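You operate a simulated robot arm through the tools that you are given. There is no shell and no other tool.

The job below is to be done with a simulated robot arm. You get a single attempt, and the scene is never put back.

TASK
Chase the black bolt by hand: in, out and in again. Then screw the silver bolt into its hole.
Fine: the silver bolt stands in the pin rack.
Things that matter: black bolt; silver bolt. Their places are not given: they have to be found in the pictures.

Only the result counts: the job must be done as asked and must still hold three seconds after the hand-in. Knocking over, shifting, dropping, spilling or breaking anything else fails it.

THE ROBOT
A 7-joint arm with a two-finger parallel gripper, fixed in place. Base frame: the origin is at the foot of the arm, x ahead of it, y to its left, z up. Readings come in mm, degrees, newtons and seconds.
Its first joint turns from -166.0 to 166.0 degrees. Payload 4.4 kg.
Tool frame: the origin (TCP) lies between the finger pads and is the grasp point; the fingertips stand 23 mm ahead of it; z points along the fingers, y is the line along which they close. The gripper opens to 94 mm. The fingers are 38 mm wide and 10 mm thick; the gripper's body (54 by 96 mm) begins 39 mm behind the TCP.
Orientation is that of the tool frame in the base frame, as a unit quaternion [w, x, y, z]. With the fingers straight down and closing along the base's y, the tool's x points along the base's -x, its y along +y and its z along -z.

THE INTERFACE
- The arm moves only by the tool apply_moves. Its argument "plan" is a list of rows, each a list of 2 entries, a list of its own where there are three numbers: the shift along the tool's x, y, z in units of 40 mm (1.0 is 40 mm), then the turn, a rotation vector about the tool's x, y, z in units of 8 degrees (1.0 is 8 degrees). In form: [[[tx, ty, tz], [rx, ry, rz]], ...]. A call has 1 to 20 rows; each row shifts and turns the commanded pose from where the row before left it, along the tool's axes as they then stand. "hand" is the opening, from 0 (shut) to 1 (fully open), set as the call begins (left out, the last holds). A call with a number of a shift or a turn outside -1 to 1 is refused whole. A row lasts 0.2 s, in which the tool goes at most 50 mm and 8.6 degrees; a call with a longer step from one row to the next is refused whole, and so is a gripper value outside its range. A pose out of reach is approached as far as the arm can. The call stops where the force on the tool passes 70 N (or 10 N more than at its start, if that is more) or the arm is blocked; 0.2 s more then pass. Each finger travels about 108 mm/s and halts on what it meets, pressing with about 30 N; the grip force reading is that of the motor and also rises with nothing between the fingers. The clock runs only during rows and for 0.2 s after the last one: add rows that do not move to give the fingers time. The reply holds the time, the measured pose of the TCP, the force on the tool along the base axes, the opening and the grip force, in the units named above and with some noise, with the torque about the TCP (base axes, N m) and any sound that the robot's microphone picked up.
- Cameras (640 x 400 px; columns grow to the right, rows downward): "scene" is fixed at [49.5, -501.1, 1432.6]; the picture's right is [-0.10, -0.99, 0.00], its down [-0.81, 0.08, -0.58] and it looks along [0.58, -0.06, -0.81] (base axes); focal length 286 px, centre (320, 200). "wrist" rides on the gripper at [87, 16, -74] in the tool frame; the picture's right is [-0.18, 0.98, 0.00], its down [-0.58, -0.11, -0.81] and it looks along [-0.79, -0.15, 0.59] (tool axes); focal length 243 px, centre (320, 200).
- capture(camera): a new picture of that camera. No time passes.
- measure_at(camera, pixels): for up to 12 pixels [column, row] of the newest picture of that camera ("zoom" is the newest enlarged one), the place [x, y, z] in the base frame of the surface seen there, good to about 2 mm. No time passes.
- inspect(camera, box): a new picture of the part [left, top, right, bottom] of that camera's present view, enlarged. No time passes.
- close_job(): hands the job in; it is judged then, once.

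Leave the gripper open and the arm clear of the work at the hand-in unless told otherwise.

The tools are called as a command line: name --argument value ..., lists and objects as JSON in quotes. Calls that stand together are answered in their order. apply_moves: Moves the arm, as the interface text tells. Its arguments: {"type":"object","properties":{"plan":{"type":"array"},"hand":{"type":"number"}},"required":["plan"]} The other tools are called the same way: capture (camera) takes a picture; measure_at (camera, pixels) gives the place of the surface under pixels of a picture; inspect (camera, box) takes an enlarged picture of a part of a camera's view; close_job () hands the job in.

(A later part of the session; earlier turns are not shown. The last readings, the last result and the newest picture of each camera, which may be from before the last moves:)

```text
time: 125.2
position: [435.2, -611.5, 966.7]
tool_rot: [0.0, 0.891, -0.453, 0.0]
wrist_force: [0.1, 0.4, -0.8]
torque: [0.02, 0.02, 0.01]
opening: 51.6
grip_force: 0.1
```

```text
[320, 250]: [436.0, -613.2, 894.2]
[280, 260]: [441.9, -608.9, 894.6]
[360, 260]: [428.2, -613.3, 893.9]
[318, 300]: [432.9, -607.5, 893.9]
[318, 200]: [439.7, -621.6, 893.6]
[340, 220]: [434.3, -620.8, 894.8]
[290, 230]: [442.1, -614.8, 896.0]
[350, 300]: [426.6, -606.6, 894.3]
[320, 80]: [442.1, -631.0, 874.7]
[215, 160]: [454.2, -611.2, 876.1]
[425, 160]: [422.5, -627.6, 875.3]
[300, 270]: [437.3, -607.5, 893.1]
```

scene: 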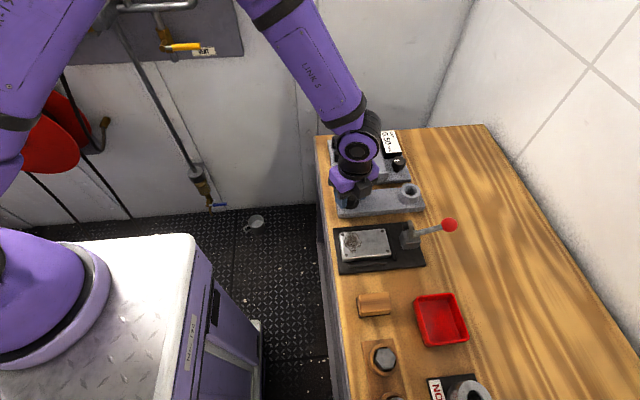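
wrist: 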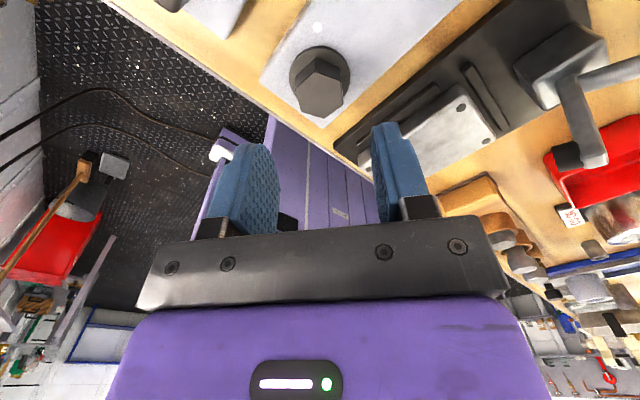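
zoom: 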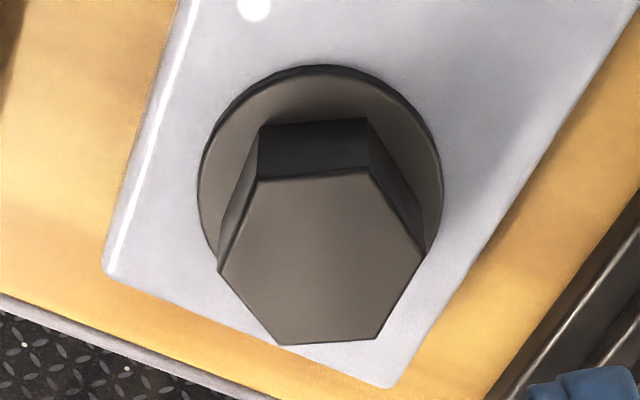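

Head top z≈894.3: the black bolt is in again. Now for the silver bolt: I rise, turn the gripper to yaw 30° and travel to above the rack at (98.5,-613.5).

apply_moves --plan '[[[0, 0, -1], [0, 0, 0]], [[0, 0, 0], [0, 0, -1]], [[0, 0, 0], [0, 0, -1]], [[0, 0, 0], [0, 0, -1]], [[0, 0, 0], [0, 0, -1]], [[0, 0, 0], [0, 0, -1]], [[0, 0, 0], [0, 0, -1]], [[0, 0, 0], [0, 0, -1]], [[0, 0, 0], [0, 0, -1]], [[0, 0, 0], [0, 0, -1]], [[0, 0, 0], [0, 0, -1]], [[0, 0, 0], [0, 0, -1]], [[0, 0, 0], [0, 0, -1]], [[0, 0, 0], [0, 0, -1]], [[0, 0, 0], [0, 0, -1]], [[0, 0, 0], [0, 0, -1]], [[0, 0, 0], [0, 0, -1]], [[0, 0, 0], [0, 0, -1]], [[0, 0, 0], [0, 0, -1]], [[0, 0, 0], [0, 0, -1]]]'

apply_moves --plan '[[[0, 0, 0], [0, 0, -1]], [[0, 0, 0], [0, 0, -1]], [[0, 0, 0], [0, 0, -1]], [[0, 0, 0], [0, 0, -1]], [[0, 0, 0], [0, 0, -1]], [[0, 0, 0], [0, 0, -1]], [[0, 0, 0], [0, 0, -0.5]], [[0.8067, -0.4722, 0], [0, 0, 0]], [[0.8067, -0.4722, 0], [0, 0, 0]], [[0.8067, -0.4722, 0], [0, 0, 0]], [[0.8067, -0.4722, 0], [0, 0, 0]], [[0.8067, -0.4722, 0], [0, 0, 0]], [[0.8067, -0.4722, 0], [0, 0, 0]], [[0.8067, -0.4722, 0], [0, 0, 0]], [[0.8067, -0.4722, 0], [0, 0, 0]], [[0.8067, -0.4722, 0], [0, 0, 0]], [[0, 0, 0], [0, 0, 0]]]'

capture --camera "wrist"

inspect --camera "wrist" --box '[250, 30, 390, 130]'

```text
time: 129.4
position: [435.5, -611.2, 1006.9]
tool_rot: [0.0, 0.655, 0.756, 0.0]
wrist_force: [0.2, 0.3, -1.0]
torque: [0.02, 0.01, -0.01]
opening: 51.4
grip_force: 0.0
```

```text
time: 133.0
position: [97.7, -614.2, 1006.6]
tool_rot: [-0.001, 0.259, 0.966, 0.0]
wrist_force: [0.1, 0.2, 0.4]
torque: [0.04, -0.02, 0.0]
opening: 51.7
grip_force: 0.1
```

```text
taken
```

wrist: 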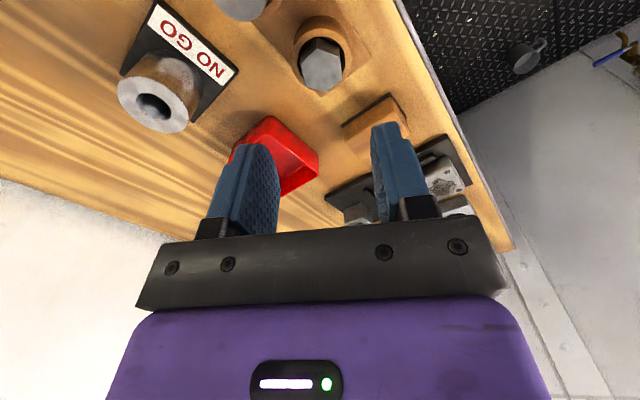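

```text
4.00 times, centred on (320, 80) of wrist
```

zoom: 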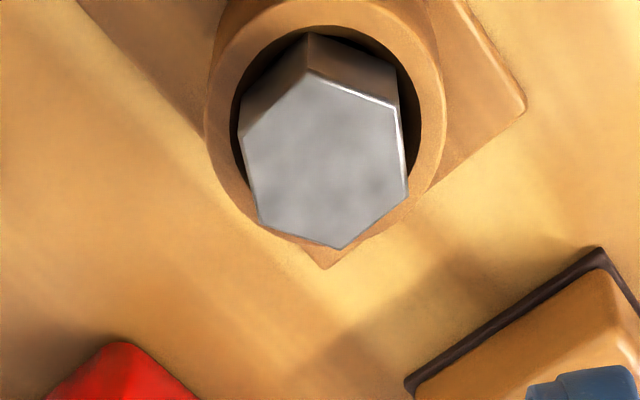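

The silver hex is square to the pads at this yaw. I measure its outline, the cup rim and the neighbouring pin for centring and clearance.

measure_at --camera "zoom" --pixels '[[310, 78], [390, 109], [402, 188], [340, 242], [265, 222], [247, 142], [325, 160], [220, 140], [432, 140], [310, 15], [330, 258], [560, 330]]'

measure_at --camera "wrist" --pixels '[[240, 8], [262, 14], [322, 60], [320, 88], [302, 62], [343, 72]]'

```text
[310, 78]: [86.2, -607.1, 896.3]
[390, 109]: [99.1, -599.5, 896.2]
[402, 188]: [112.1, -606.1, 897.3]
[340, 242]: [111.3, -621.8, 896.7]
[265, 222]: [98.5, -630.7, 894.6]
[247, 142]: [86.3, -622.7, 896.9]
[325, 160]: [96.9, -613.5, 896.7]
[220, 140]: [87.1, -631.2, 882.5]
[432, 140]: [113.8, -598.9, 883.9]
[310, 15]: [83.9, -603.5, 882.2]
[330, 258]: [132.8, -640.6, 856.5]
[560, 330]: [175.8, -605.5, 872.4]
```

```text
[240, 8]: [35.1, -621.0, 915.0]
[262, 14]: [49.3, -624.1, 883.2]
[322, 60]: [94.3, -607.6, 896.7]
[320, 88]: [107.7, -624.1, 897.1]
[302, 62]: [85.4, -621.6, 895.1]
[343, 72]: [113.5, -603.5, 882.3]
```

The silver hex centre is about (99.2,-614.5), cup rim z≈882.5. I shift slightly, and lower to TCP z≈908, keeping the fingertips 2-3 mm above the cup rim.

apply_moves --plan '[[[-0.023, -0.01, 0.7], [0, 0, 0]], [[0, 0, 0.7], [0, 0, 0]], [[0, 0, 0.7], [0, 0, 0]], [[0, 0, 0], [0, 0, 0]]]'

capture --camera "wrist"

inspect --camera "scene" --box '[330, 290, 490, 400]'

```text
time: 134.0
position: [99.6, -613.0, 923.1]
tool_rot: [0.0, 0.259, 0.966, 0.0]
wrist_force: [-0.1, -0.3, 0.6]
torque: [0.0, -0.01, 0.02]
opening: 51.9
grip_force: 0.2
```

```text
taken
```

wrist: 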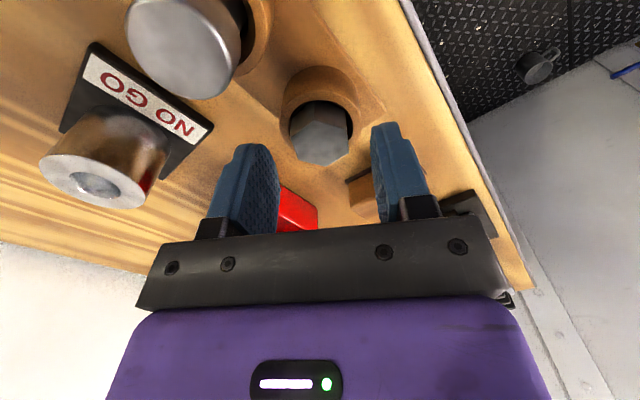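

```text
3.64 times, centred on (410, 345) of scene
```

zoom: 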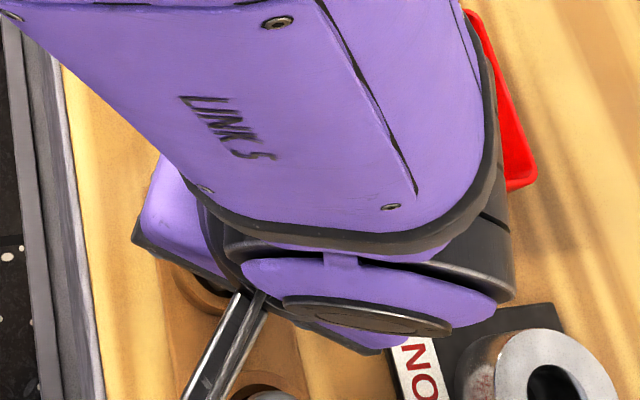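

Clear on both sides. I lower 15 mm more and then close on the silver head.

apply_moves --plan '[[[0, 0, 0.19], [0, 0, 0]], [[0, 0, 0.185], [0, 0, 0]], [[0, 0, 0], [0, 0, 0]]]'

apply_moves --plan '[[[0, 0, 0], [0, 0, 0]], [[0, 0, 0], [0, 0, 0]], [[0, 0, 0], [0, 0, 0]]]' --hand 0.15

inspect --camera "wrist" --box '[220, 80, 420, 230]'

```text
time: 134.8
position: [99.6, -614.9, 908.8]
tool_rot: [0.0, 0.258, 0.966, -0.001]
wrist_force: [-0.5, -0.2, 0.4]
torque: [0.06, -0.01, -0.01]
opening: 51.9
grip_force: 0.0
```

```text
time: 135.6
position: [99.4, -614.7, 908.5]
tool_rot: [0.0, 0.259, 0.966, -0.001]
wrist_force: [0.3, 0.6, -0.4]
torque: [0.0, 0.01, 0.0]
opening: 31.2
grip_force: 30.1
```

```text
2.67 times, centred on (320, 155) of wrist
```

zoom: 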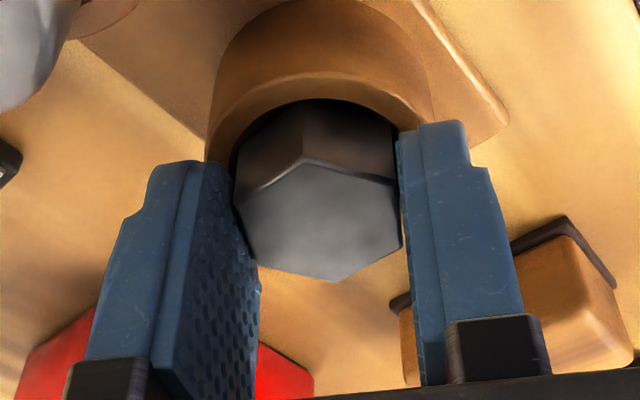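

Grip at 31.2 mm and 30 N, square on the flats. I lift slowly 20 mm and check.

apply_moves --plan '[[[0, 0, -0.25], [0, 0, 0]], [[0, 0, -0.25], [0, 0, 0]], [[0, 0, 0], [0, 0, 0]]]'

inspect --camera "wrist" --box '[200, 40, 440, 230]'

```text
time: 136.4
position: [99.5, -614.5, 928.1]
tool_rot: [-0.001, 0.258, 0.966, -0.001]
wrist_force: [0.1, 0.3, -1.5]
torque: [0.01, 0.01, 0.0]
opening: 31.5
grip_force: 30.1
```

```text
2.11 times, centred on (320, 135) of wrist
```

zoom: 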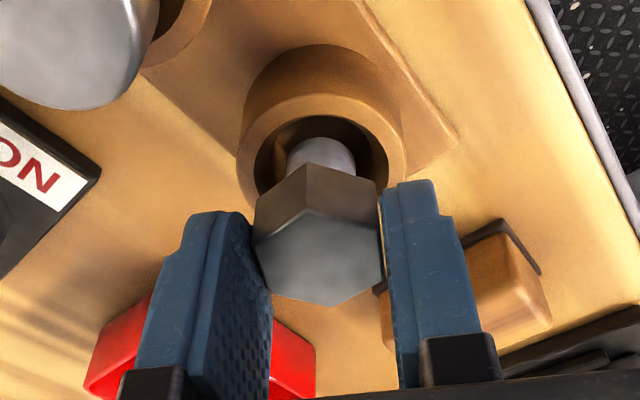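

The bolt comes out cleanly; its shank shows below the head. I lift 90 mm more.

apply_moves --plan '[[[0, 0, -0.5], [0, 0, 0]], [[0, 0, -0.5], [0, 0, 0]], [[0, 0, -0.6], [0, 0, 0]], [[0, 0, -0.6], [0, 0, 0]], [[0, 0, 0], [0, 0, 0]]]'

capture --camera "wrist"

capture --camera "scene"

```text
time: 137.6
position: [99.7, -615.4, 1015.0]
tool_rot: [0.0, 0.259, 0.966, -0.001]
wrist_force: [0.4, 0.1, -0.9]
torque: [0.02, 0.02, 0.04]
opening: 31.4
grip_force: 29.5
```

```text
taken
```

wrist: 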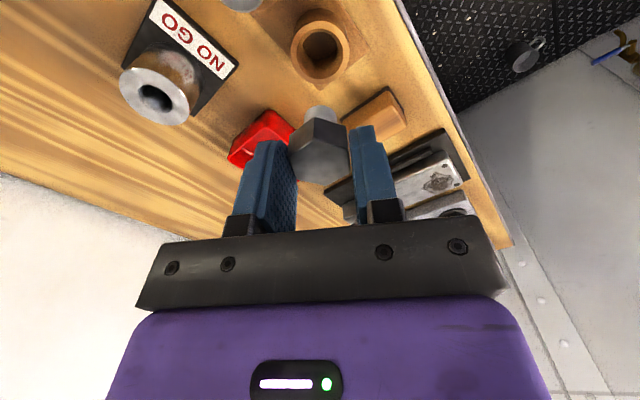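

```text
taken
```

scene: 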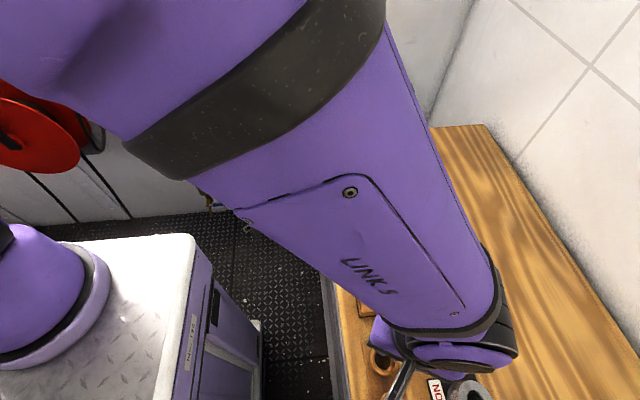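

The bolt is held. I enlarge it to measure the shank's end.

inspect --camera "wrist" --box '[270, 90, 370, 200]'

measure_at --camera "wrist" --pixels '[[318, 110], [310, 113], [327, 112], [318, 118], [318, 130], [318, 150], [318, 170], [300, 140], [340, 140]]'

```text
3.64 times, centred on (320, 145) of wrist
```

zoom: 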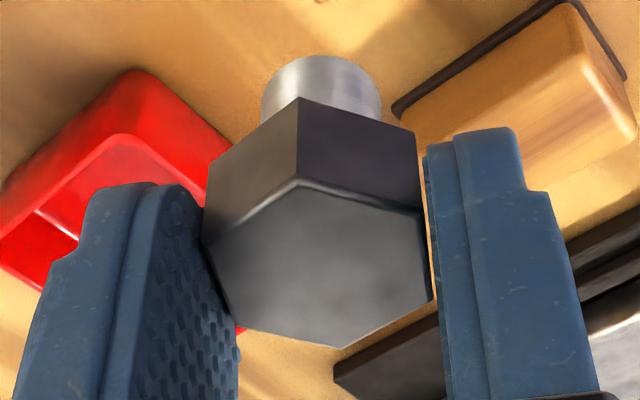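

```text
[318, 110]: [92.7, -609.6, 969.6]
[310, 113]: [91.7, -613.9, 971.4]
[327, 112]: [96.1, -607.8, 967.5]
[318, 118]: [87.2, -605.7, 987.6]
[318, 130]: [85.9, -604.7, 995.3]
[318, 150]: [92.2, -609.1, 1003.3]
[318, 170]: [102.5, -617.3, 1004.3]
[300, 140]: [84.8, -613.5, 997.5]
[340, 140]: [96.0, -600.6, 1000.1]
```

I measure the shank's lower end more exactly.

measure_at --camera "zoom" --pixels '[[320, 59], [320, 63], [300, 65], [345, 65], [320, 75], [320, 90], [268, 90], [376, 95], [300, 105], [300, 115], [300, 180], [320, 260]]'

```text
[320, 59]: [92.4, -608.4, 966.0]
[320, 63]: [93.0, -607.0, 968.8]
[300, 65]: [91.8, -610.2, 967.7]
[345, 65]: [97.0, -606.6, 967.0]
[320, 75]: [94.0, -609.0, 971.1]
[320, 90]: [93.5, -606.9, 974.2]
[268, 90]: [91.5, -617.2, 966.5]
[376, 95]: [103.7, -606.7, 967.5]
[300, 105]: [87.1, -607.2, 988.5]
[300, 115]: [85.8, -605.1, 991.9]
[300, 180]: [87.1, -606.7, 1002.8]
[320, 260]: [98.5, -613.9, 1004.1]
```

The shank is about 20 mm thick and ends about 50 mm below the TCP; the head top is 11 mm below it. I carry the bolt, rising 20 mm on the way, to above the boss at about (434.5,-754).

apply_moves --plan '[[[0, 0, -0.4], [0, 0, 0]], [[-0.8, 0.1042, 0], [0, 0, 0]], [[-0.8, 0.1042, 0], [0, 0, 0]], [[-0.8, 0.1042, 0], [0, 0, 0]], [[-0.8, 0.1042, 0], [0, 0, 0]], [[-0.8, 0.1042, 0], [0, 0, 0]], [[-0.8, 0.1042, 0], [0, 0, 0]], [[-0.8, 0.1042, 0], [0, 0, 0]], [[-0.8, 0.1042, 0], [0, 0, 0]], [[-0.8, 0.1042, 0], [0, 0, 0]], [[-0.8, 0.1042, 0], [0, 0, 0]], [[-0.8, 0.1042, 0], [0, 0, 0]], [[-0.19, 0.0248, 0], [0, 0, 0]], [[0, 0, 0], [0, 0, 0]]]'

capture --camera "wrist"

capture --camera "scene"

```text
time: 140.6
position: [435.5, -752.3, 1032.6]
tool_rot: [0.0, 0.259, 0.966, -0.001]
wrist_force: [0.7, 0.4, -2.2]
torque: [-0.03, -0.01, 0.01]
opening: 31.7
grip_force: 29.6
```

```text
taken
```

wrist: 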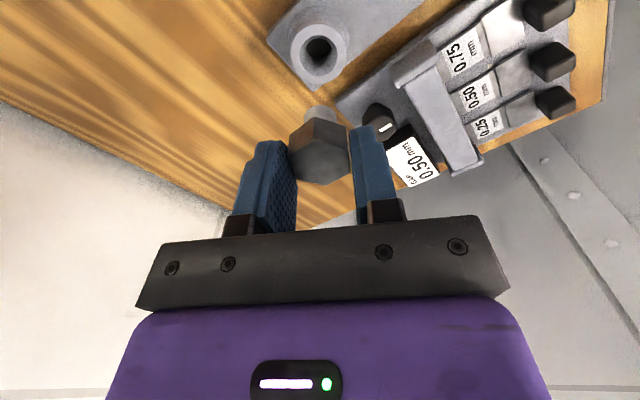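

```text
taken
```

scene: 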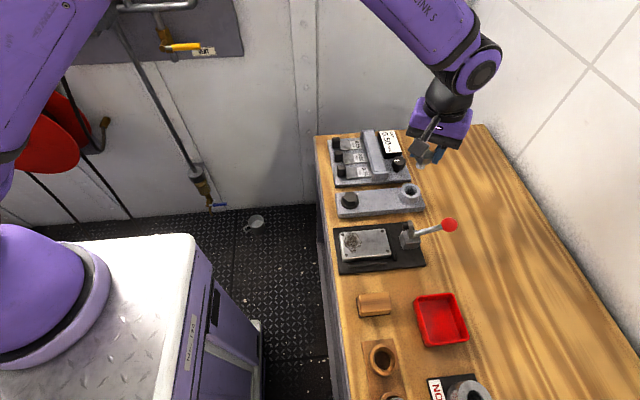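

The boss is in clear view at (318,52). I enlarge it in both cameras and measure many rim points to fix its centre.

inspect --camera "wrist" --box '[278, 17, 358, 97]'

measure_at --camera "zoom" --pixels '[[320, 30], [320, 320]]'

inspect --camera "scene" --box '[390, 170, 430, 210]'

```text
5.00 times, centred on (318, 57) of wrist
```

zoom: 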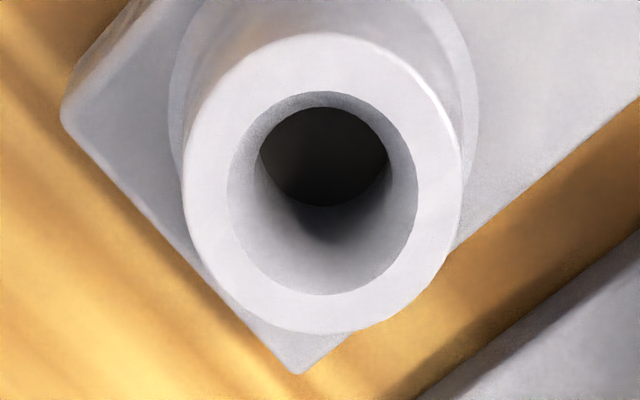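

```text
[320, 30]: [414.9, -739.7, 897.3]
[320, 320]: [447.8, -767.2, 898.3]
```

```text
10.00 times, centred on (410, 190) of scene
```

zoom: 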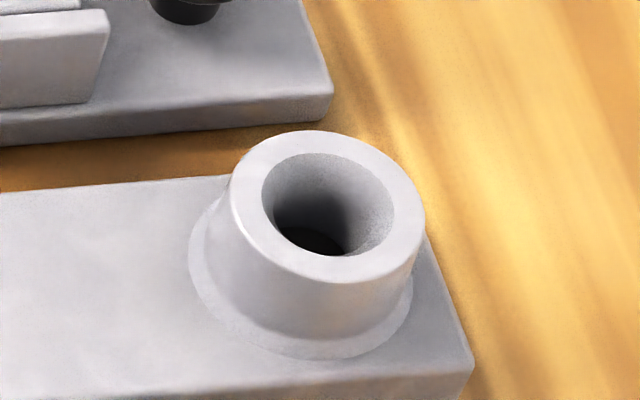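

I measure twelve points around the boss's flat rim in this 10x picture.

measure_at --camera "zoom" --pixels '[[250, 195], [409, 220], [322, 143], [335, 269], [275, 155], [378, 163], [275, 243], [390, 255], [258, 172], [404, 190], [300, 260], [365, 267]]'

inspect --camera "wrist" --box '[278, 17, 358, 97]'

measure_at --camera "zoom" --pixels '[[205, 180], [440, 180], [320, 62], [325, 313], [240, 100], [410, 95], [240, 270], [410, 275], [215, 130], [435, 135], [280, 300], [370, 300]]'

```text
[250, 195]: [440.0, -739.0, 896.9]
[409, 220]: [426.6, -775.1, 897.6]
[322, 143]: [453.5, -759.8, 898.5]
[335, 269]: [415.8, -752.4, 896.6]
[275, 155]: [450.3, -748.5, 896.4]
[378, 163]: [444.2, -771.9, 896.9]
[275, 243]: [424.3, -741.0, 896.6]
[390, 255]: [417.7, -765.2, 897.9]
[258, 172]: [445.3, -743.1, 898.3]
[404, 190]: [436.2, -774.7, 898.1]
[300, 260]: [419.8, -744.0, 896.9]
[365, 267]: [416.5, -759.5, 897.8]
```

```text
5.00 times, centred on (318, 57) of wrist
```

zoom: 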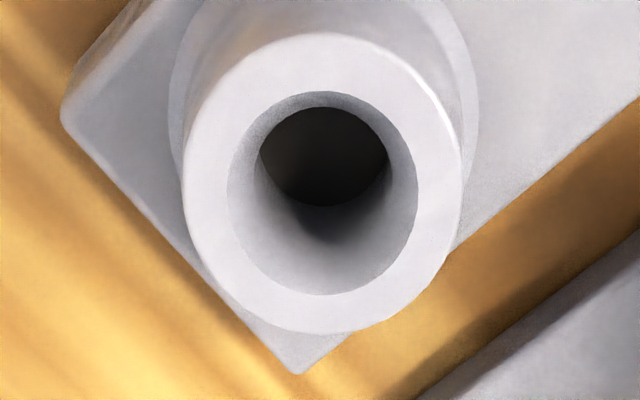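

```text
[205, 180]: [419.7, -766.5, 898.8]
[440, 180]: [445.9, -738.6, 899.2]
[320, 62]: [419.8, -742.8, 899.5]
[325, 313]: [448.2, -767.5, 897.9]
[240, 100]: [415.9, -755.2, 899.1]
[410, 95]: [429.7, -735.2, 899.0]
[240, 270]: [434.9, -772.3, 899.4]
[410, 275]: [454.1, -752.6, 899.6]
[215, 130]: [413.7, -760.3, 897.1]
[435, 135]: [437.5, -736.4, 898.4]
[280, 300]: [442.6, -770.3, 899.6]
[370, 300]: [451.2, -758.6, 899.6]
```

I refine the centre by measuring points hugging the inner rim edge all the way around.

measure_at --camera "zoom" --pixels '[[423, 188], [393, 264], [325, 301], [256, 266], [221, 193], [249, 119], [322, 86], [396, 116]]'

measure_at --camera "zoom" --pixels '[[458, 180], [421, 285], [325, 329], [222, 285], [187, 180], [222, 78], [320, 37], [420, 75]]'

```text
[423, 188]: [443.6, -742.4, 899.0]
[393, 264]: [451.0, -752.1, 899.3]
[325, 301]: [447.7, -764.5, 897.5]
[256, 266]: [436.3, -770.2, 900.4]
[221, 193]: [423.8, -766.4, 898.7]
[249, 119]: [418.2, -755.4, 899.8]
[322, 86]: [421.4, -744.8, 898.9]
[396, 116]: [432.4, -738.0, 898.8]
```

```text
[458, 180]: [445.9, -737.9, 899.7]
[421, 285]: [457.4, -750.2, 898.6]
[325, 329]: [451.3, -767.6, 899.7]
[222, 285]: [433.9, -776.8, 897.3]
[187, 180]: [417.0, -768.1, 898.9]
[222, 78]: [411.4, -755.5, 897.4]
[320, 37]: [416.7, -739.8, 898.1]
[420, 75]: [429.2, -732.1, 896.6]
```

The boss centre comes out near (434.5,-754.1). Holding the bolt high, I turn the gripper by -180° to yaw -150°, to have more than a full turn available for screwing in.

apply_moves --plan '[[[0, 0, 0], [0, 0, -1]], [[0, 0, 0], [0, 0, -1]], [[0, 0, 0], [0, 0, -1]], [[0, 0, 0], [0, 0, -1]], [[0, 0, 0], [0, 0, -1]], [[0, 0, 0], [0, 0, -1]], [[0, 0, 0], [0, 0, -1]], [[0, 0, 0], [0, 0, -1]], [[0, 0, 0], [0, 0, -1]], [[0, 0, 0], [0, 0, -1]], [[0, 0, 0], [0, 0, -1]], [[0, 0, 0], [0, 0, -1]], [[0, 0, 0], [0, 0, -1]], [[0, 0, 0], [0, 0, -1]], [[0, 0, 0], [0, 0, -1]], [[0, 0, 0], [0, 0, -1]], [[0, 0, 0], [0, 0, -1]], [[0, 0, 0], [0, 0, -1]], [[0, 0, 0], [0, 0, -1]], [[0, 0, 0], [0, 0, -1]]]'

apply_moves --plan '[[[0, 0, 0], [0, 0, -1]], [[0, 0, 0], [0, 0, -1]], [[0, 0, 0], [0, 0, -0.25]], [[0, 0, 0], [0, 0, 0]]]'

capture --camera "wrist"

inspect --camera "wrist" --box '[278, 17, 358, 97]'

```text
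time: 144.8
position: [435.3, -752.4, 1033.3]
tool_rot: [0.002, 0.907, -0.421, 0.001]
wrist_force: [0.0, 0.0, -1.4]
torque: [-0.03, 0.03, 0.0]
opening: 31.2
grip_force: 30.1
```

```text
time: 145.8
position: [433.4, -754.0, 1032.4]
tool_rot: [0.001, 0.945, -0.326, -0.001]
wrist_force: [-0.2, -0.8, -2.3]
torque: [-0.02, 0.02, 0.01]
opening: 31.2
grip_force: 29.8
out of reach, approached as far as the arm can: row 2
```

```text
taken
```

wrist: 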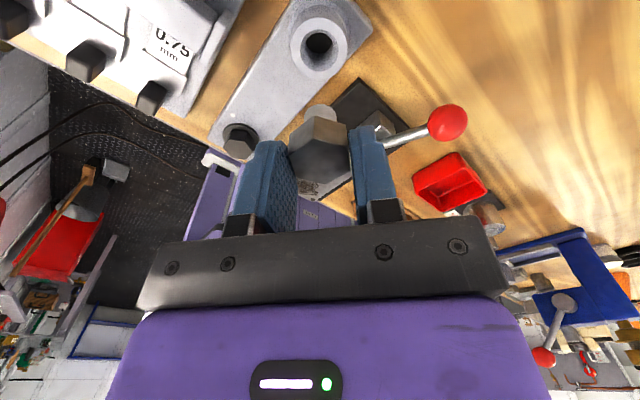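

```text
5.00 times, centred on (318, 57) of wrist
```

zoom: 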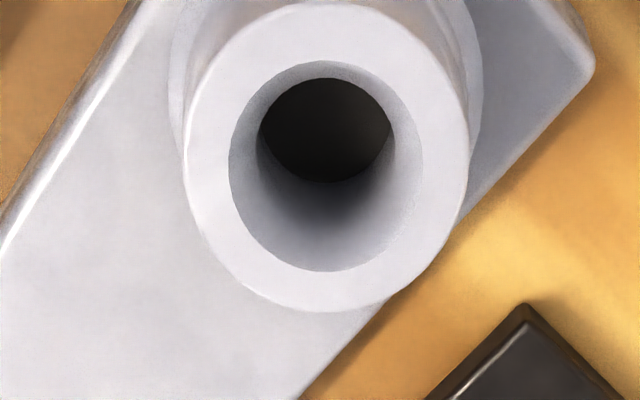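

The limit here is about -142°, which is fine. I take a few still readings of the pose to average the noise, and measure the boss again from this side.

apply_moves --plan '[[[0, 0, 0], [0, 0, 0]]]'

apply_moves --plan '[[[0, 0, 0], [0, 0, 0]]]'

apply_moves --plan '[[[0, 0, 0], [0, 0, 0]]]'

apply_moves --plan '[[[0, 0, 0], [0, 0, 0]]]'

measure_at --camera "zoom" --pixels '[[427, 165], [395, 240], [325, 277], [255, 243], [224, 168], [254, 90], [326, 56], [398, 88]]'

```text
time: 146.2
position: [433.7, -753.1, 1033.5]
tool_rot: [0.001, 0.946, -0.326, 0.0]
wrist_force: [0.5, -0.3, -1.8]
torque: [-0.01, -0.01, -0.03]
opening: 31.3
grip_force: 30.7
```

```text
time: 146.6
position: [433.2, -752.6, 1033.3]
tool_rot: [0.001, 0.946, -0.326, -0.001]
wrist_force: [0.4, 0.5, -2.1]
torque: [-0.01, 0.03, 0.0]
opening: 31.4
grip_force: 29.8
```

```text
time: 147.0
position: [432.3, -753.5, 1031.7]
tool_rot: [0.001, 0.945, -0.327, 0.0]
wrist_force: [-0.6, 0.0, -1.7]
torque: [-0.02, 0.01, 0.0]
opening: 31.2
grip_force: 30.2
```

```text
time: 147.4
position: [434.6, -752.9, 1032.9]
tool_rot: [0.001, 0.945, -0.327, 0.0]
wrist_force: [-0.2, -0.7, -1.3]
torque: [0.02, 0.01, -0.01]
opening: 31.2
grip_force: 30.4
```

```text
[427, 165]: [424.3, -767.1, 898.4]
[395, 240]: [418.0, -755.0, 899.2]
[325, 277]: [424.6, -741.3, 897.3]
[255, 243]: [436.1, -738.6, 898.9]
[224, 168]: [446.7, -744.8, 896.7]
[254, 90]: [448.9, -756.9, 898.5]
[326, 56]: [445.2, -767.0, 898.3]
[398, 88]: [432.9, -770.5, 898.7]
```

Averaging, the TCP is at about (433.4,-753.2) and the boss axis at about (435.1,-755.0). I turn back 16° for reach margin and shift about (+1.9,-1.6) mm.

apply_moves --plan '[[[0.062, 0.002, 0], [0, 0, 0]], [[0, 0, 0], [0, 0, 1]], [[0, 0, 0], [0, 0, 1]], [[0, 0, 0], [0, 0, 0]]]'

apply_moves --plan '[[[0, 0, 0], [0, 0, 0]]]'

apply_moves --plan '[[[0, 0, 0], [0, 0, 0]]]'

apply_moves --plan '[[[0, 0, 0], [0, 0, 0]]]'

inspect --camera "wrist" --box '[278, 17, 358, 97]'

capture --camera "scene"

```text
time: 148.4
position: [436.2, -754.7, 1031.9]
tool_rot: [0.001, 0.899, -0.439, 0.0]
wrist_force: [-0.5, 0.0, -1.3]
torque: [0.01, 0.0, -0.01]
opening: 30.9
grip_force: 29.8
```

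```text
time: 148.8
position: [435.8, -754.1, 1033.0]
tool_rot: [0.0, 0.899, -0.438, 0.0]
wrist_force: [0.7, 0.8, -0.9]
torque: [0.0, 0.01, -0.01]
opening: 31.4
grip_force: 30.1
```

```text
time: 149.2
position: [435.5, -754.5, 1031.7]
tool_rot: [0.001, 0.899, -0.438, -0.001]
wrist_force: [-0.6, -0.4, -1.5]
torque: [-0.01, 0.01, 0.07]
opening: 31.1
grip_force: 29.7
```

```text
time: 149.6
position: [435.1, -754.8, 1031.5]
tool_rot: [0.001, 0.899, -0.438, 0.0]
wrist_force: [0.0, -0.3, -2.2]
torque: [-0.01, 0.01, -0.01]
opening: 31.4
grip_force: 30.6
```

```text
5.00 times, centred on (318, 57) of wrist
```

zoom: 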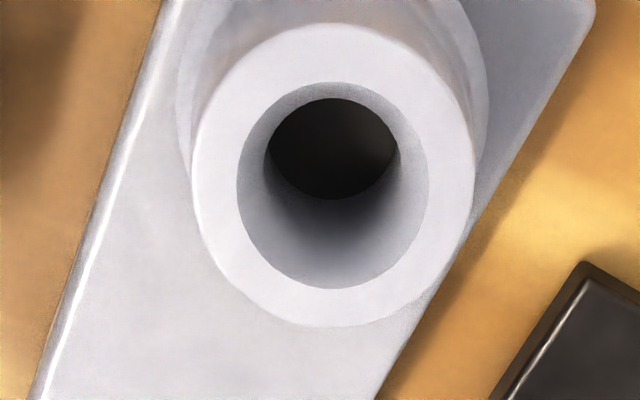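

```text
taken
```

scene: 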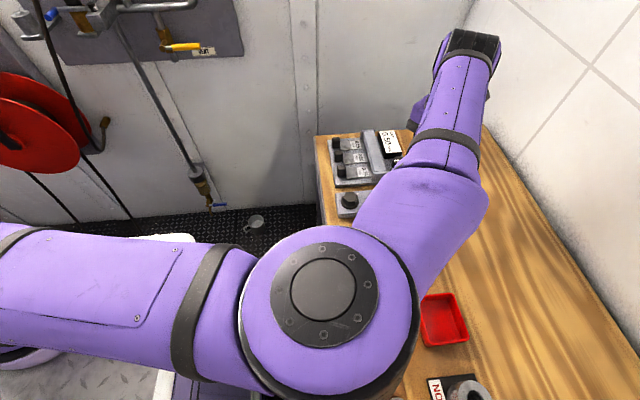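

The boss centre in the picture now matches where the tool axis should point. I lower to TCP z≈952, where the shank end is still just above the rim.

apply_moves --plan '[[[0, 0, 0.65], [0, 0, 0]], [[0, 0, 0.65], [0, 0, 0]], [[0, 0, 0.7], [0, 0, 0]], [[0, 0, 0], [0, 0, 0]]]'

capture --camera "wrist"

inspect --camera "wrist" --box '[260, 60, 380, 180]'

```text
time: 150.6
position: [435.5, -755.5, 951.6]
tool_rot: [0.001, 0.899, -0.438, 0.0]
wrist_force: [0.1, -0.2, -1.8]
torque: [0.0, -0.02, 0.0]
opening: 31.2
grip_force: 29.9
```

```text
taken
```

wrist: 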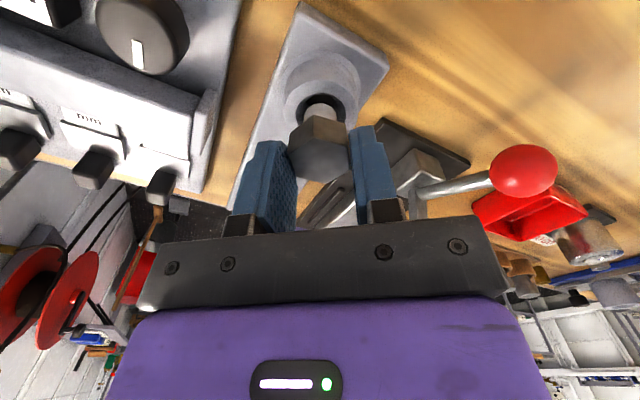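

```text
3.33 times, centred on (320, 120) of wrist
```

zoom: 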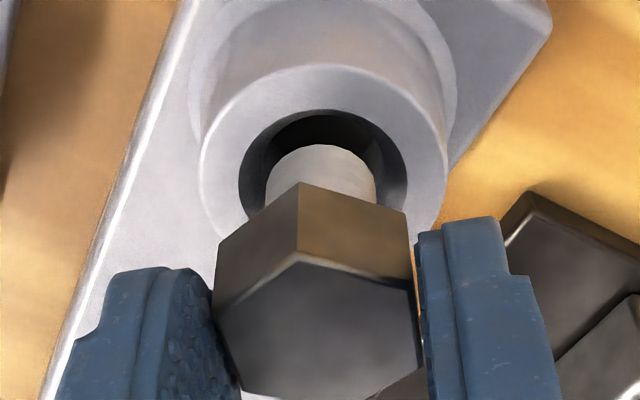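

The shank end hangs centred over the bore. I lower in small steps and watch the forces.

apply_moves --plan '[[[0, 0, 0.1], [0, 0, 0]], [[0, 0, 0.1], [0, 0, 0]], [[0, 0, 0], [0, 0, 0]]]'

apply_moves --plan '[[[0, 0, 0.08], [0, 0, 0]], [[0, 0, 0], [0, 0, 0]]]'

inspect --camera "wrist" --box '[260, 60, 380, 180]'

```text
time: 151.4
position: [436.0, -755.6, 944.9]
tool_rot: [0.0, 0.899, -0.438, 0.0]
wrist_force: [0.0, -0.2, -0.9]
torque: [0.01, -0.03, -0.04]
opening: 31.3
grip_force: 29.9
```

```text
time: 152.0
position: [436.6, -754.4, 941.9]
tool_rot: [0.001, 0.899, -0.438, -0.001]
wrist_force: [-0.3, -0.6, -0.9]
torque: [0.02, 0.03, -0.02]
opening: 31.2
grip_force: 29.7
```

```text
3.33 times, centred on (320, 120) of wrist
```

zoom: 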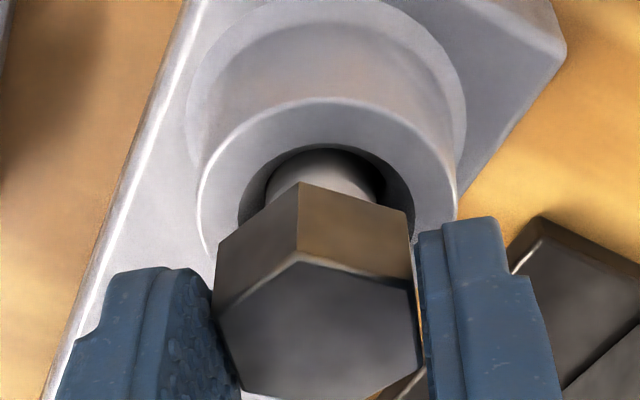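

The shank is entering the bore without contact. I continue down in 2-3 mm steps.

apply_moves --plan '[[[0, 0, 0.07], [0, 0, 0]], [[0, 0, 0], [0, 0, 0]]]'

apply_moves --plan '[[[0, 0, 0.06], [0, 0, 0]], [[0, 0, 0], [0, 0, 0]]]'

apply_moves --plan '[[[0, 0, 0.05], [0, 0, 0]], [[0, 0, 0], [0, 0, 0]]]'

```text
time: 152.6
position: [437.1, -754.8, 939.6]
tool_rot: [0.002, 0.899, -0.438, -0.001]
wrist_force: [0.1, -0.6, -2.5]
torque: [0.0, 0.04, 0.03]
opening: 31.1
grip_force: 30.5
```

```text
time: 153.2
position: [435.3, -755.9, 936.1]
tool_rot: [0.001, 0.899, -0.438, 0.0]
wrist_force: [-2.6, -4.3, 2.4]
torque: [-0.1, -0.1, -0.02]
opening: 31.4
grip_force: 29.9
```

```text
time: 153.8
position: [435.9, -755.2, 935.5]
tool_rot: [0.002, 0.899, -0.438, 0.001]
wrist_force: [-6.9, -3.5, 19.4]
torque: [0.13, 0.19, -0.03]
opening: 31.1
grip_force: 30.3
```

Contact: fz +19 N with a small side push toward (-x,-y). I shift 0.7 mm that way, ease up slightly and then begin turning clockwise under light pressure.

apply_moves --plan '[[[0, 0.018, -0.012], [0, 0, 0]], [[0, 0, 0], [0, 0, 0]]]'

```text
time: 154.4
position: [434.7, -755.7, 935.5]
tool_rot: [0.001, 0.899, -0.438, 0.0]
wrist_force: [-0.1, -4.7, 19.2]
torque: [-0.08, -0.14, -0.03]
opening: 31.6
grip_force: 30.0
```

Side force is nearly gone. I turn 40° clockwise with the present light pressure and watch for the thread to catch.

apply_moves --plan '[[[0, 0, 0], [0, 0, 1]], [[0, 0, 0], [0, 0, 1]], [[0, 0, 0], [0, 0, 1]], [[0, 0, 0], [0, 0, 1]], [[0, 0, 0], [0, 0, 1]]]'

```text
time: 155.6
position: [435.4, -753.4, 934.4]
tool_rot: [-0.001, -0.694, 0.72, 0.0]
wrist_force: [-0.7, -9.5, 17.0]
torque: [-0.26, 0.01, -0.01]
opening: 31.1
grip_force: 29.5
```

fz barely dropped, so the thread has not caught clearly. I correct 0.4 mm in -y and turn another 40°.

apply_moves --plan '[[[0.01, 0, 0], [0, 0, 0]], [[0, 0, 0], [0, 0, 1]], [[0, 0, 0], [0, 0, 1]], [[0, 0, 0], [0, 0, 1]], [[0, 0, 0], [0, 0, 1]], [[0, 0, 0], [0, 0, 1]]]'

inspect --camera "wrist" --box '[260, 60, 380, 180]'

inspect --camera "scene" --box '[360, 130, 460, 220]'

```text
time: 157.0
position: [435.3, -756.9, 932.3]
tool_rot: [-0.001, -0.405, 0.914, -0.001]
wrist_force: [-4.4, -1.0, 8.2]
torque: [-0.03, 0.15, 0.01]
opening: 31.1
grip_force: 30.4
```

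```text
3.33 times, centred on (320, 120) of wrist
```

zoom: 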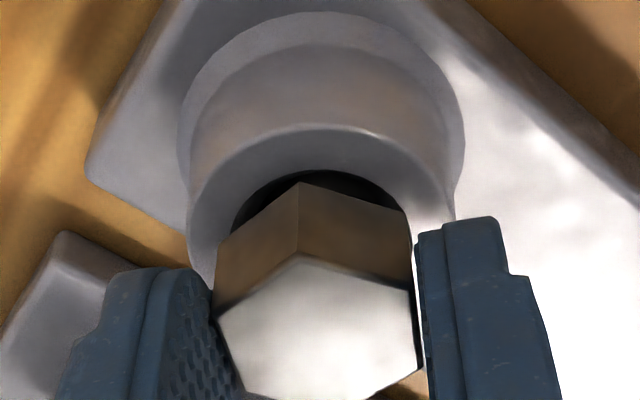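

```text
4.44 times, centred on (410, 175) of scene
```

zoom: 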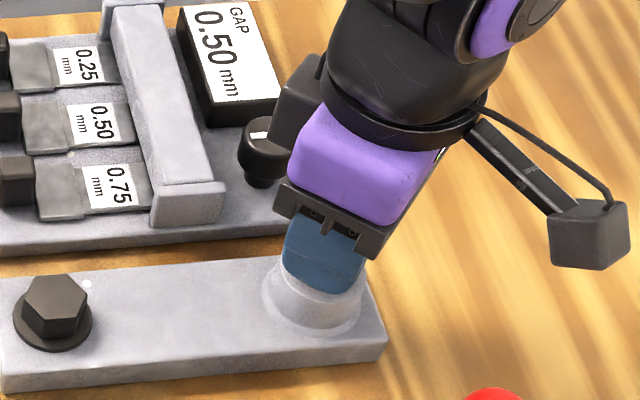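

fz dropped from 17 to 8 N, so the thread seems to be catching. I turn another 40° without pushing to see if it pulls down.

apply_moves --plan '[[[0, 0, 0], [0, 0, 1]], [[0, 0, 0], [0, 0, 1]], [[0, 0, 0], [0, 0, 1]], [[0, 0, 0], [0, 0, 1]], [[0, 0, 0], [0, 0, 1]]]'

```text
time: 158.2
position: [434.8, -755.1, 934.5]
tool_rot: [-0.001, -0.069, 0.998, 0.0]
wrist_force: [-12.2, 12.4, -1.3]
torque: [0.28, 0.27, 0.05]
opening: 31.4
grip_force: 29.9
```

fz fell to -1.3 N: the thread has caught and pulls the bolt in. The growing side force fits a bolt axis 1.15 mm off the TCP along the tool's x; I null it and from now on turn about the bolt's axis, following down.

apply_moves --plan '[[[0.0128, 0.017, 0], [0, 0, 0]], [[0, 0.004, 0.0033], [0, 0, 1]], [[0, 0.004, 0.0033], [0, 0, 1]], [[0, 0.004, 0.0033], [0, 0, 1]], [[0, 0.004, 0.0033], [0, 0, 1]], [[0, 0.004, 0.0033], [0, 0, 1]]]'

```text
time: 159.6
position: [434.6, -753.2, 934.3]
tool_rot: [0.0, 0.277, 0.961, -0.001]
wrist_force: [-8.0, 3.7, -2.3]
torque: [0.28, 0.28, 0.0]
opening: 31.4
grip_force: 29.8
```

It advances steadily with small forces (yaw 32°). I continue 80° with a small correction.

apply_moves --plan '[[[0.011, 0, 0.0033], [0, 0, 0]], [[0, 0.004, 0.0035], [0, 0, 1]], [[0, 0.004, 0.0035], [0, 0, 1]], [[0, 0.004, 0.0035], [0, 0, 1]], [[0, 0.004, 0.0035], [0, 0, 1]], [[0, 0.004, 0.0035], [0, 0, 1]], [[0, 0.004, 0.0035], [0, 0, 1]], [[0, 0.004, 0.0035], [0, 0, 1]], [[0, 0.004, 0.0035], [0, 0, 1]], [[0, 0.004, 0.0035], [0, 0, 1]], [[0, 0.004, 0.0035], [0, 0, 1]]]'

inspect --camera "wrist" --box '[260, 60, 380, 180]'

```text
time: 162.0
position: [435.4, -755.1, 932.0]
tool_rot: [0.001, 0.83, 0.558, -0.001]
wrist_force: [-8.4, -16.6, -2.7]
torque: [-0.5, 0.1, 0.05]
opening: 31.1
grip_force: 30.1
```

```text
3.33 times, centred on (320, 120) of wrist
```

zoom: 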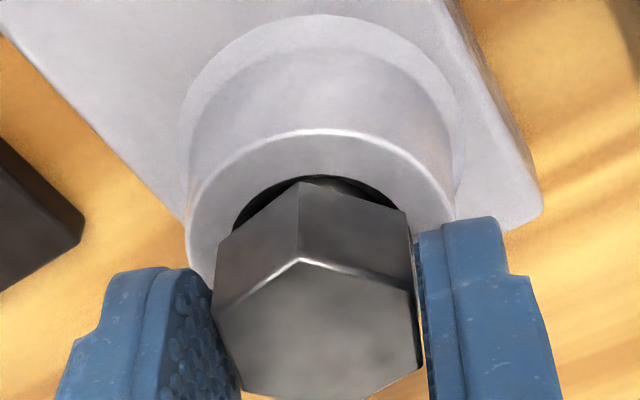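

Side force is -17 N in y, so I correct about 0.9 mm along the tool's x and go on 40°.

apply_moves --plan '[[[-0.023, -0.002, 0.002], [0, 0, 0]], [[0, 0.002, 0.0035], [0, 0, 1]], [[0, 0.002, 0.0035], [0, 0, 1]], [[0, 0.002, 0.0035], [0, 0, 1]], [[0, 0.002, 0.0035], [0, 0, 1]], [[0, 0.002, 0.0035], [0, 0, 1]]]'

```text
time: 163.4
position: [436.0, -753.7, 931.4]
tool_rot: [-0.001, 0.97, 0.241, 0.0]
wrist_force: [-10.1, -10.4, -3.0]
torque: [-0.29, 0.23, 0.04]
opening: 31.4
grip_force: 30.3
```

Still fine, torque near zero. I correct (-0.5,-0.5) mm and go on 40°.

apply_moves --plan '[[[-0.017, 0.005, 0.002], [0, 0, 0]], [[0, 0, 0.0035], [0, 0, 1]], [[0, 0, 0.0035], [0, 0, 1]], [[0, 0, 0.0035], [0, 0, 1]], [[0, 0, 0.0035], [0, 0, 1]], [[0, 0, 0.0035], [0, 0, 1]]]'

```text
time: 164.8
position: [436.1, -755.1, 931.5]
tool_rot: [0.001, 0.995, -0.105, 0.0]
wrist_force: [-4.8, -4.1, -2.0]
torque: [0.04, 0.06, 0.0]
opening: 31.2
grip_force: 30.1
```

Forces are small at yaw 192°. I continue another 40°.

apply_moves --plan '[[[-0.005, 0, 0.001], [0, 0, 0]], [[0, 0, 0.0036], [0, 0, 1]], [[0, 0, 0.0036], [0, 0, 1]], [[0, 0, 0.0036], [0, 0, 1]], [[0, 0, 0.0036], [0, 0, 1]], [[0, 0, 0.0036], [0, 0, 1]]]'

inspect --camera "wrist" --box '[260, 60, 380, 180]'

inspect --camera "scene" --box '[370, 140, 450, 220]'

```text
time: 166.2
position: [437.3, -755.5, 930.8]
tool_rot: [0.001, 0.899, -0.439, 0.001]
wrist_force: [-1.8, -10.8, -3.6]
torque: [-0.07, -0.1, 0.01]
opening: 31.3
grip_force: 30.5
```

```text
3.33 times, centred on (320, 120) of wrist
```

zoom: 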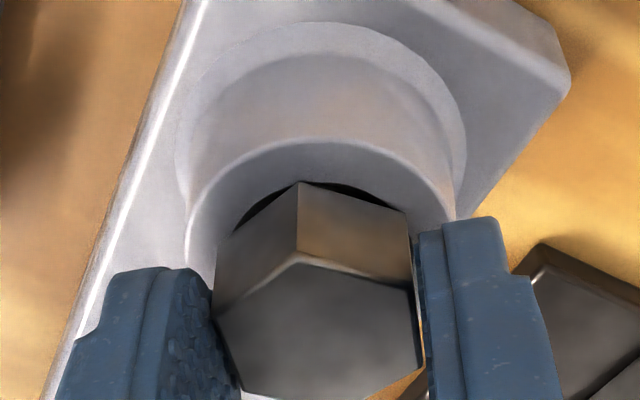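

```text
5.00 times, centred on (410, 180) of scene
```

zoom: 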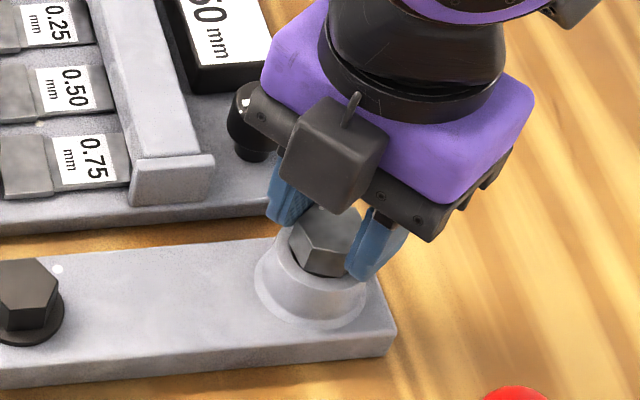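

The head nears the boss rim. I continue 40° (yaw to 272°).

apply_moves --plan '[[[0, 0, 0.001], [0, 0, 0]], [[0, 0, 0.0036], [0, 0, 1]], [[0, 0, 0.0036], [0, 0, 1]], [[0, 0, 0.0036], [0, 0, 1]], [[0, 0, 0.0036], [0, 0, 1]], [[0, 0, 0.0036], [0, 0, 1]]]'

```text
time: 167.6
position: [434.9, -754.7, 930.6]
tool_rot: [0.0, -0.694, 0.72, 0.0]
wrist_force: [-5.7, -2.5, -1.2]
torque: [-0.01, 0.02, 0.31]
opening: 30.9
grip_force: 29.9
```

Torque rises to 0.31 N·m, so it is seating. I turn 16° more to seat it firmly.

apply_moves --plan '[[[0, 0, 0], [0, 0, 1]], [[0, 0, 0], [0, 0, 1]]]'

inspect --camera "wrist" --box '[220, 80, 420, 230]'

```text
time: 168.2
position: [436.7, -754.1, 929.1]
tool_rot: [0.0, -0.587, 0.81, 0.001]
wrist_force: [2.2, 9.0, 1.9]
torque: [0.1, -0.04, 0.29]
opening: 31.3
grip_force: 29.8
```

```text
2.67 times, centred on (320, 155) of wrist
```

zoom: 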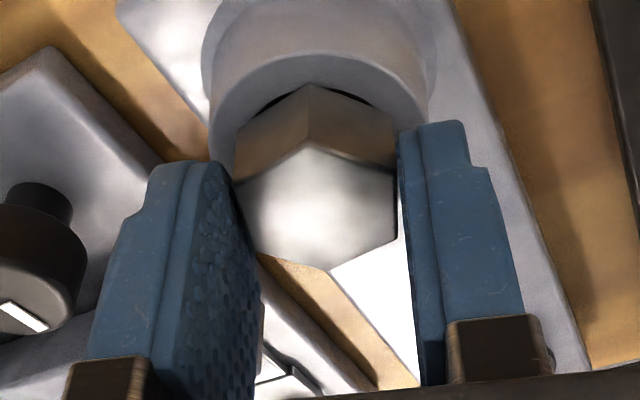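

I release, rise and check the head's height over the rim and its orientation.

apply_moves --plan '[[[0, 0, 0], [0, 0, 0]], [[0, 0, 0], [0, 0, 0]], [[0, 0, -0.8], [0, 0, 0]], [[0, 0, -0.8], [0, 0, 0]]]' --hand 0.55

inspect --camera "wrist" --box '[250, 10, 390, 130]'

inspect --camera "scene" --box '[380, 150, 440, 210]'

```text
time: 169.2
position: [434.9, -754.8, 993.4]
tool_rot: [-0.001, -0.588, 0.809, 0.0]
wrist_force: [0.4, 0.3, -0.4]
torque: [0.03, 0.04, 0.01]
opening: 51.5
grip_force: 0.2
```

```text
3.33 times, centred on (320, 70) of wrist
```

zoom: 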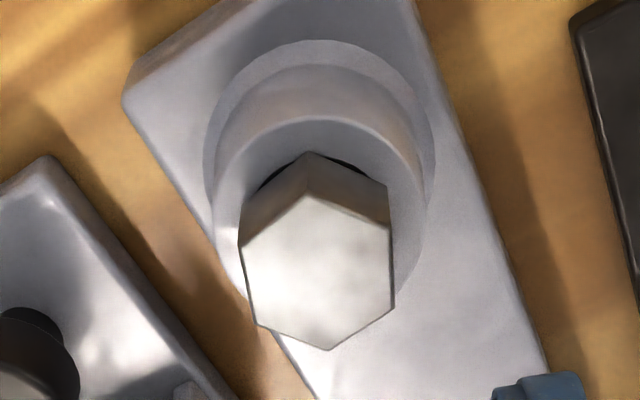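

```text
6.67 times, centred on (410, 180) of scene
```

zoom: 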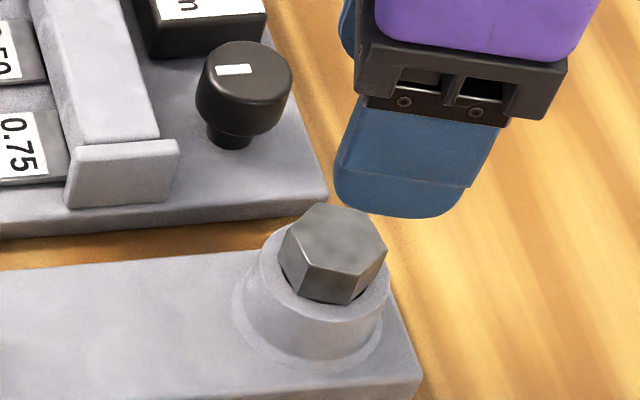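

The head sits on the boss. I measure the head-top heights and corners.

measure_at --camera "zoom" --pixels '[[335, 235], [310, 225], [360, 245], [330, 215], [340, 258], [295, 240], [375, 245], [270, 265], [375, 295], [320, 320]]'

inspect --camera "wrist" --box '[270, 35, 370, 125]'

```text
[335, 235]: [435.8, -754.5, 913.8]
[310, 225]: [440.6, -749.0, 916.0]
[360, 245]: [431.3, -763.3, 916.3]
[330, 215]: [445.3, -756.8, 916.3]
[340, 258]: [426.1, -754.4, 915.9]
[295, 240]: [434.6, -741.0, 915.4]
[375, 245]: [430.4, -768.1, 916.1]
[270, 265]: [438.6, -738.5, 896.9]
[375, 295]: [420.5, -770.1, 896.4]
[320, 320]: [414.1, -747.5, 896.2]
```

```text
4.44 times, centred on (320, 80) of wrist
```

zoom: 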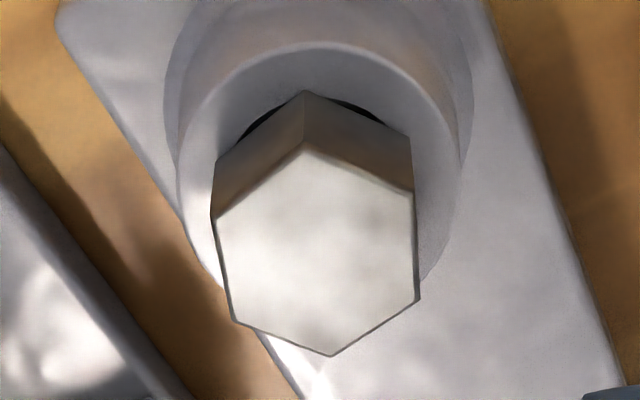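

I measure head top and rim again, this time from the wrist picture.

measure_at --camera "zoom" --pixels '[[320, 250], [280, 250], [370, 250], [320, 200], [320, 310], [305, 130], [305, 115], [305, 105], [305, 97], [240, 100], [400, 90], [200, 200]]'

measure_at --camera "zoom" --pixels '[[303, 158], [407, 195], [413, 295], [330, 348], [238, 315], [222, 222], [270, 118], [365, 112], [300, 70], [440, 200], [270, 90], [350, 75]]'

```text
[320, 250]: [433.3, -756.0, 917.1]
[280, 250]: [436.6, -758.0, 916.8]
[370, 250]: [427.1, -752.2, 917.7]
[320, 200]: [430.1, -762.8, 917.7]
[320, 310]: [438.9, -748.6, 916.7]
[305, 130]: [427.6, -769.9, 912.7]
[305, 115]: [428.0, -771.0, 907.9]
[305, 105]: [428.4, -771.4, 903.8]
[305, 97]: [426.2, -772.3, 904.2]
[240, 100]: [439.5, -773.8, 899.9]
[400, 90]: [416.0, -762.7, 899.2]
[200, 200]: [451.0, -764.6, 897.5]
```

```text
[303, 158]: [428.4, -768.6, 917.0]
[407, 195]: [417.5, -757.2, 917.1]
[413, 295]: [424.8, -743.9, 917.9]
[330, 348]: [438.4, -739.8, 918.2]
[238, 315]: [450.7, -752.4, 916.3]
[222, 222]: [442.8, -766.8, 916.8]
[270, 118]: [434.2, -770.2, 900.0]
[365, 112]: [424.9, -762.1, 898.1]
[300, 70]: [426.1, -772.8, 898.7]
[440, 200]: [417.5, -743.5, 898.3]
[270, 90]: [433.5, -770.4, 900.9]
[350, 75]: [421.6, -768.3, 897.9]
```

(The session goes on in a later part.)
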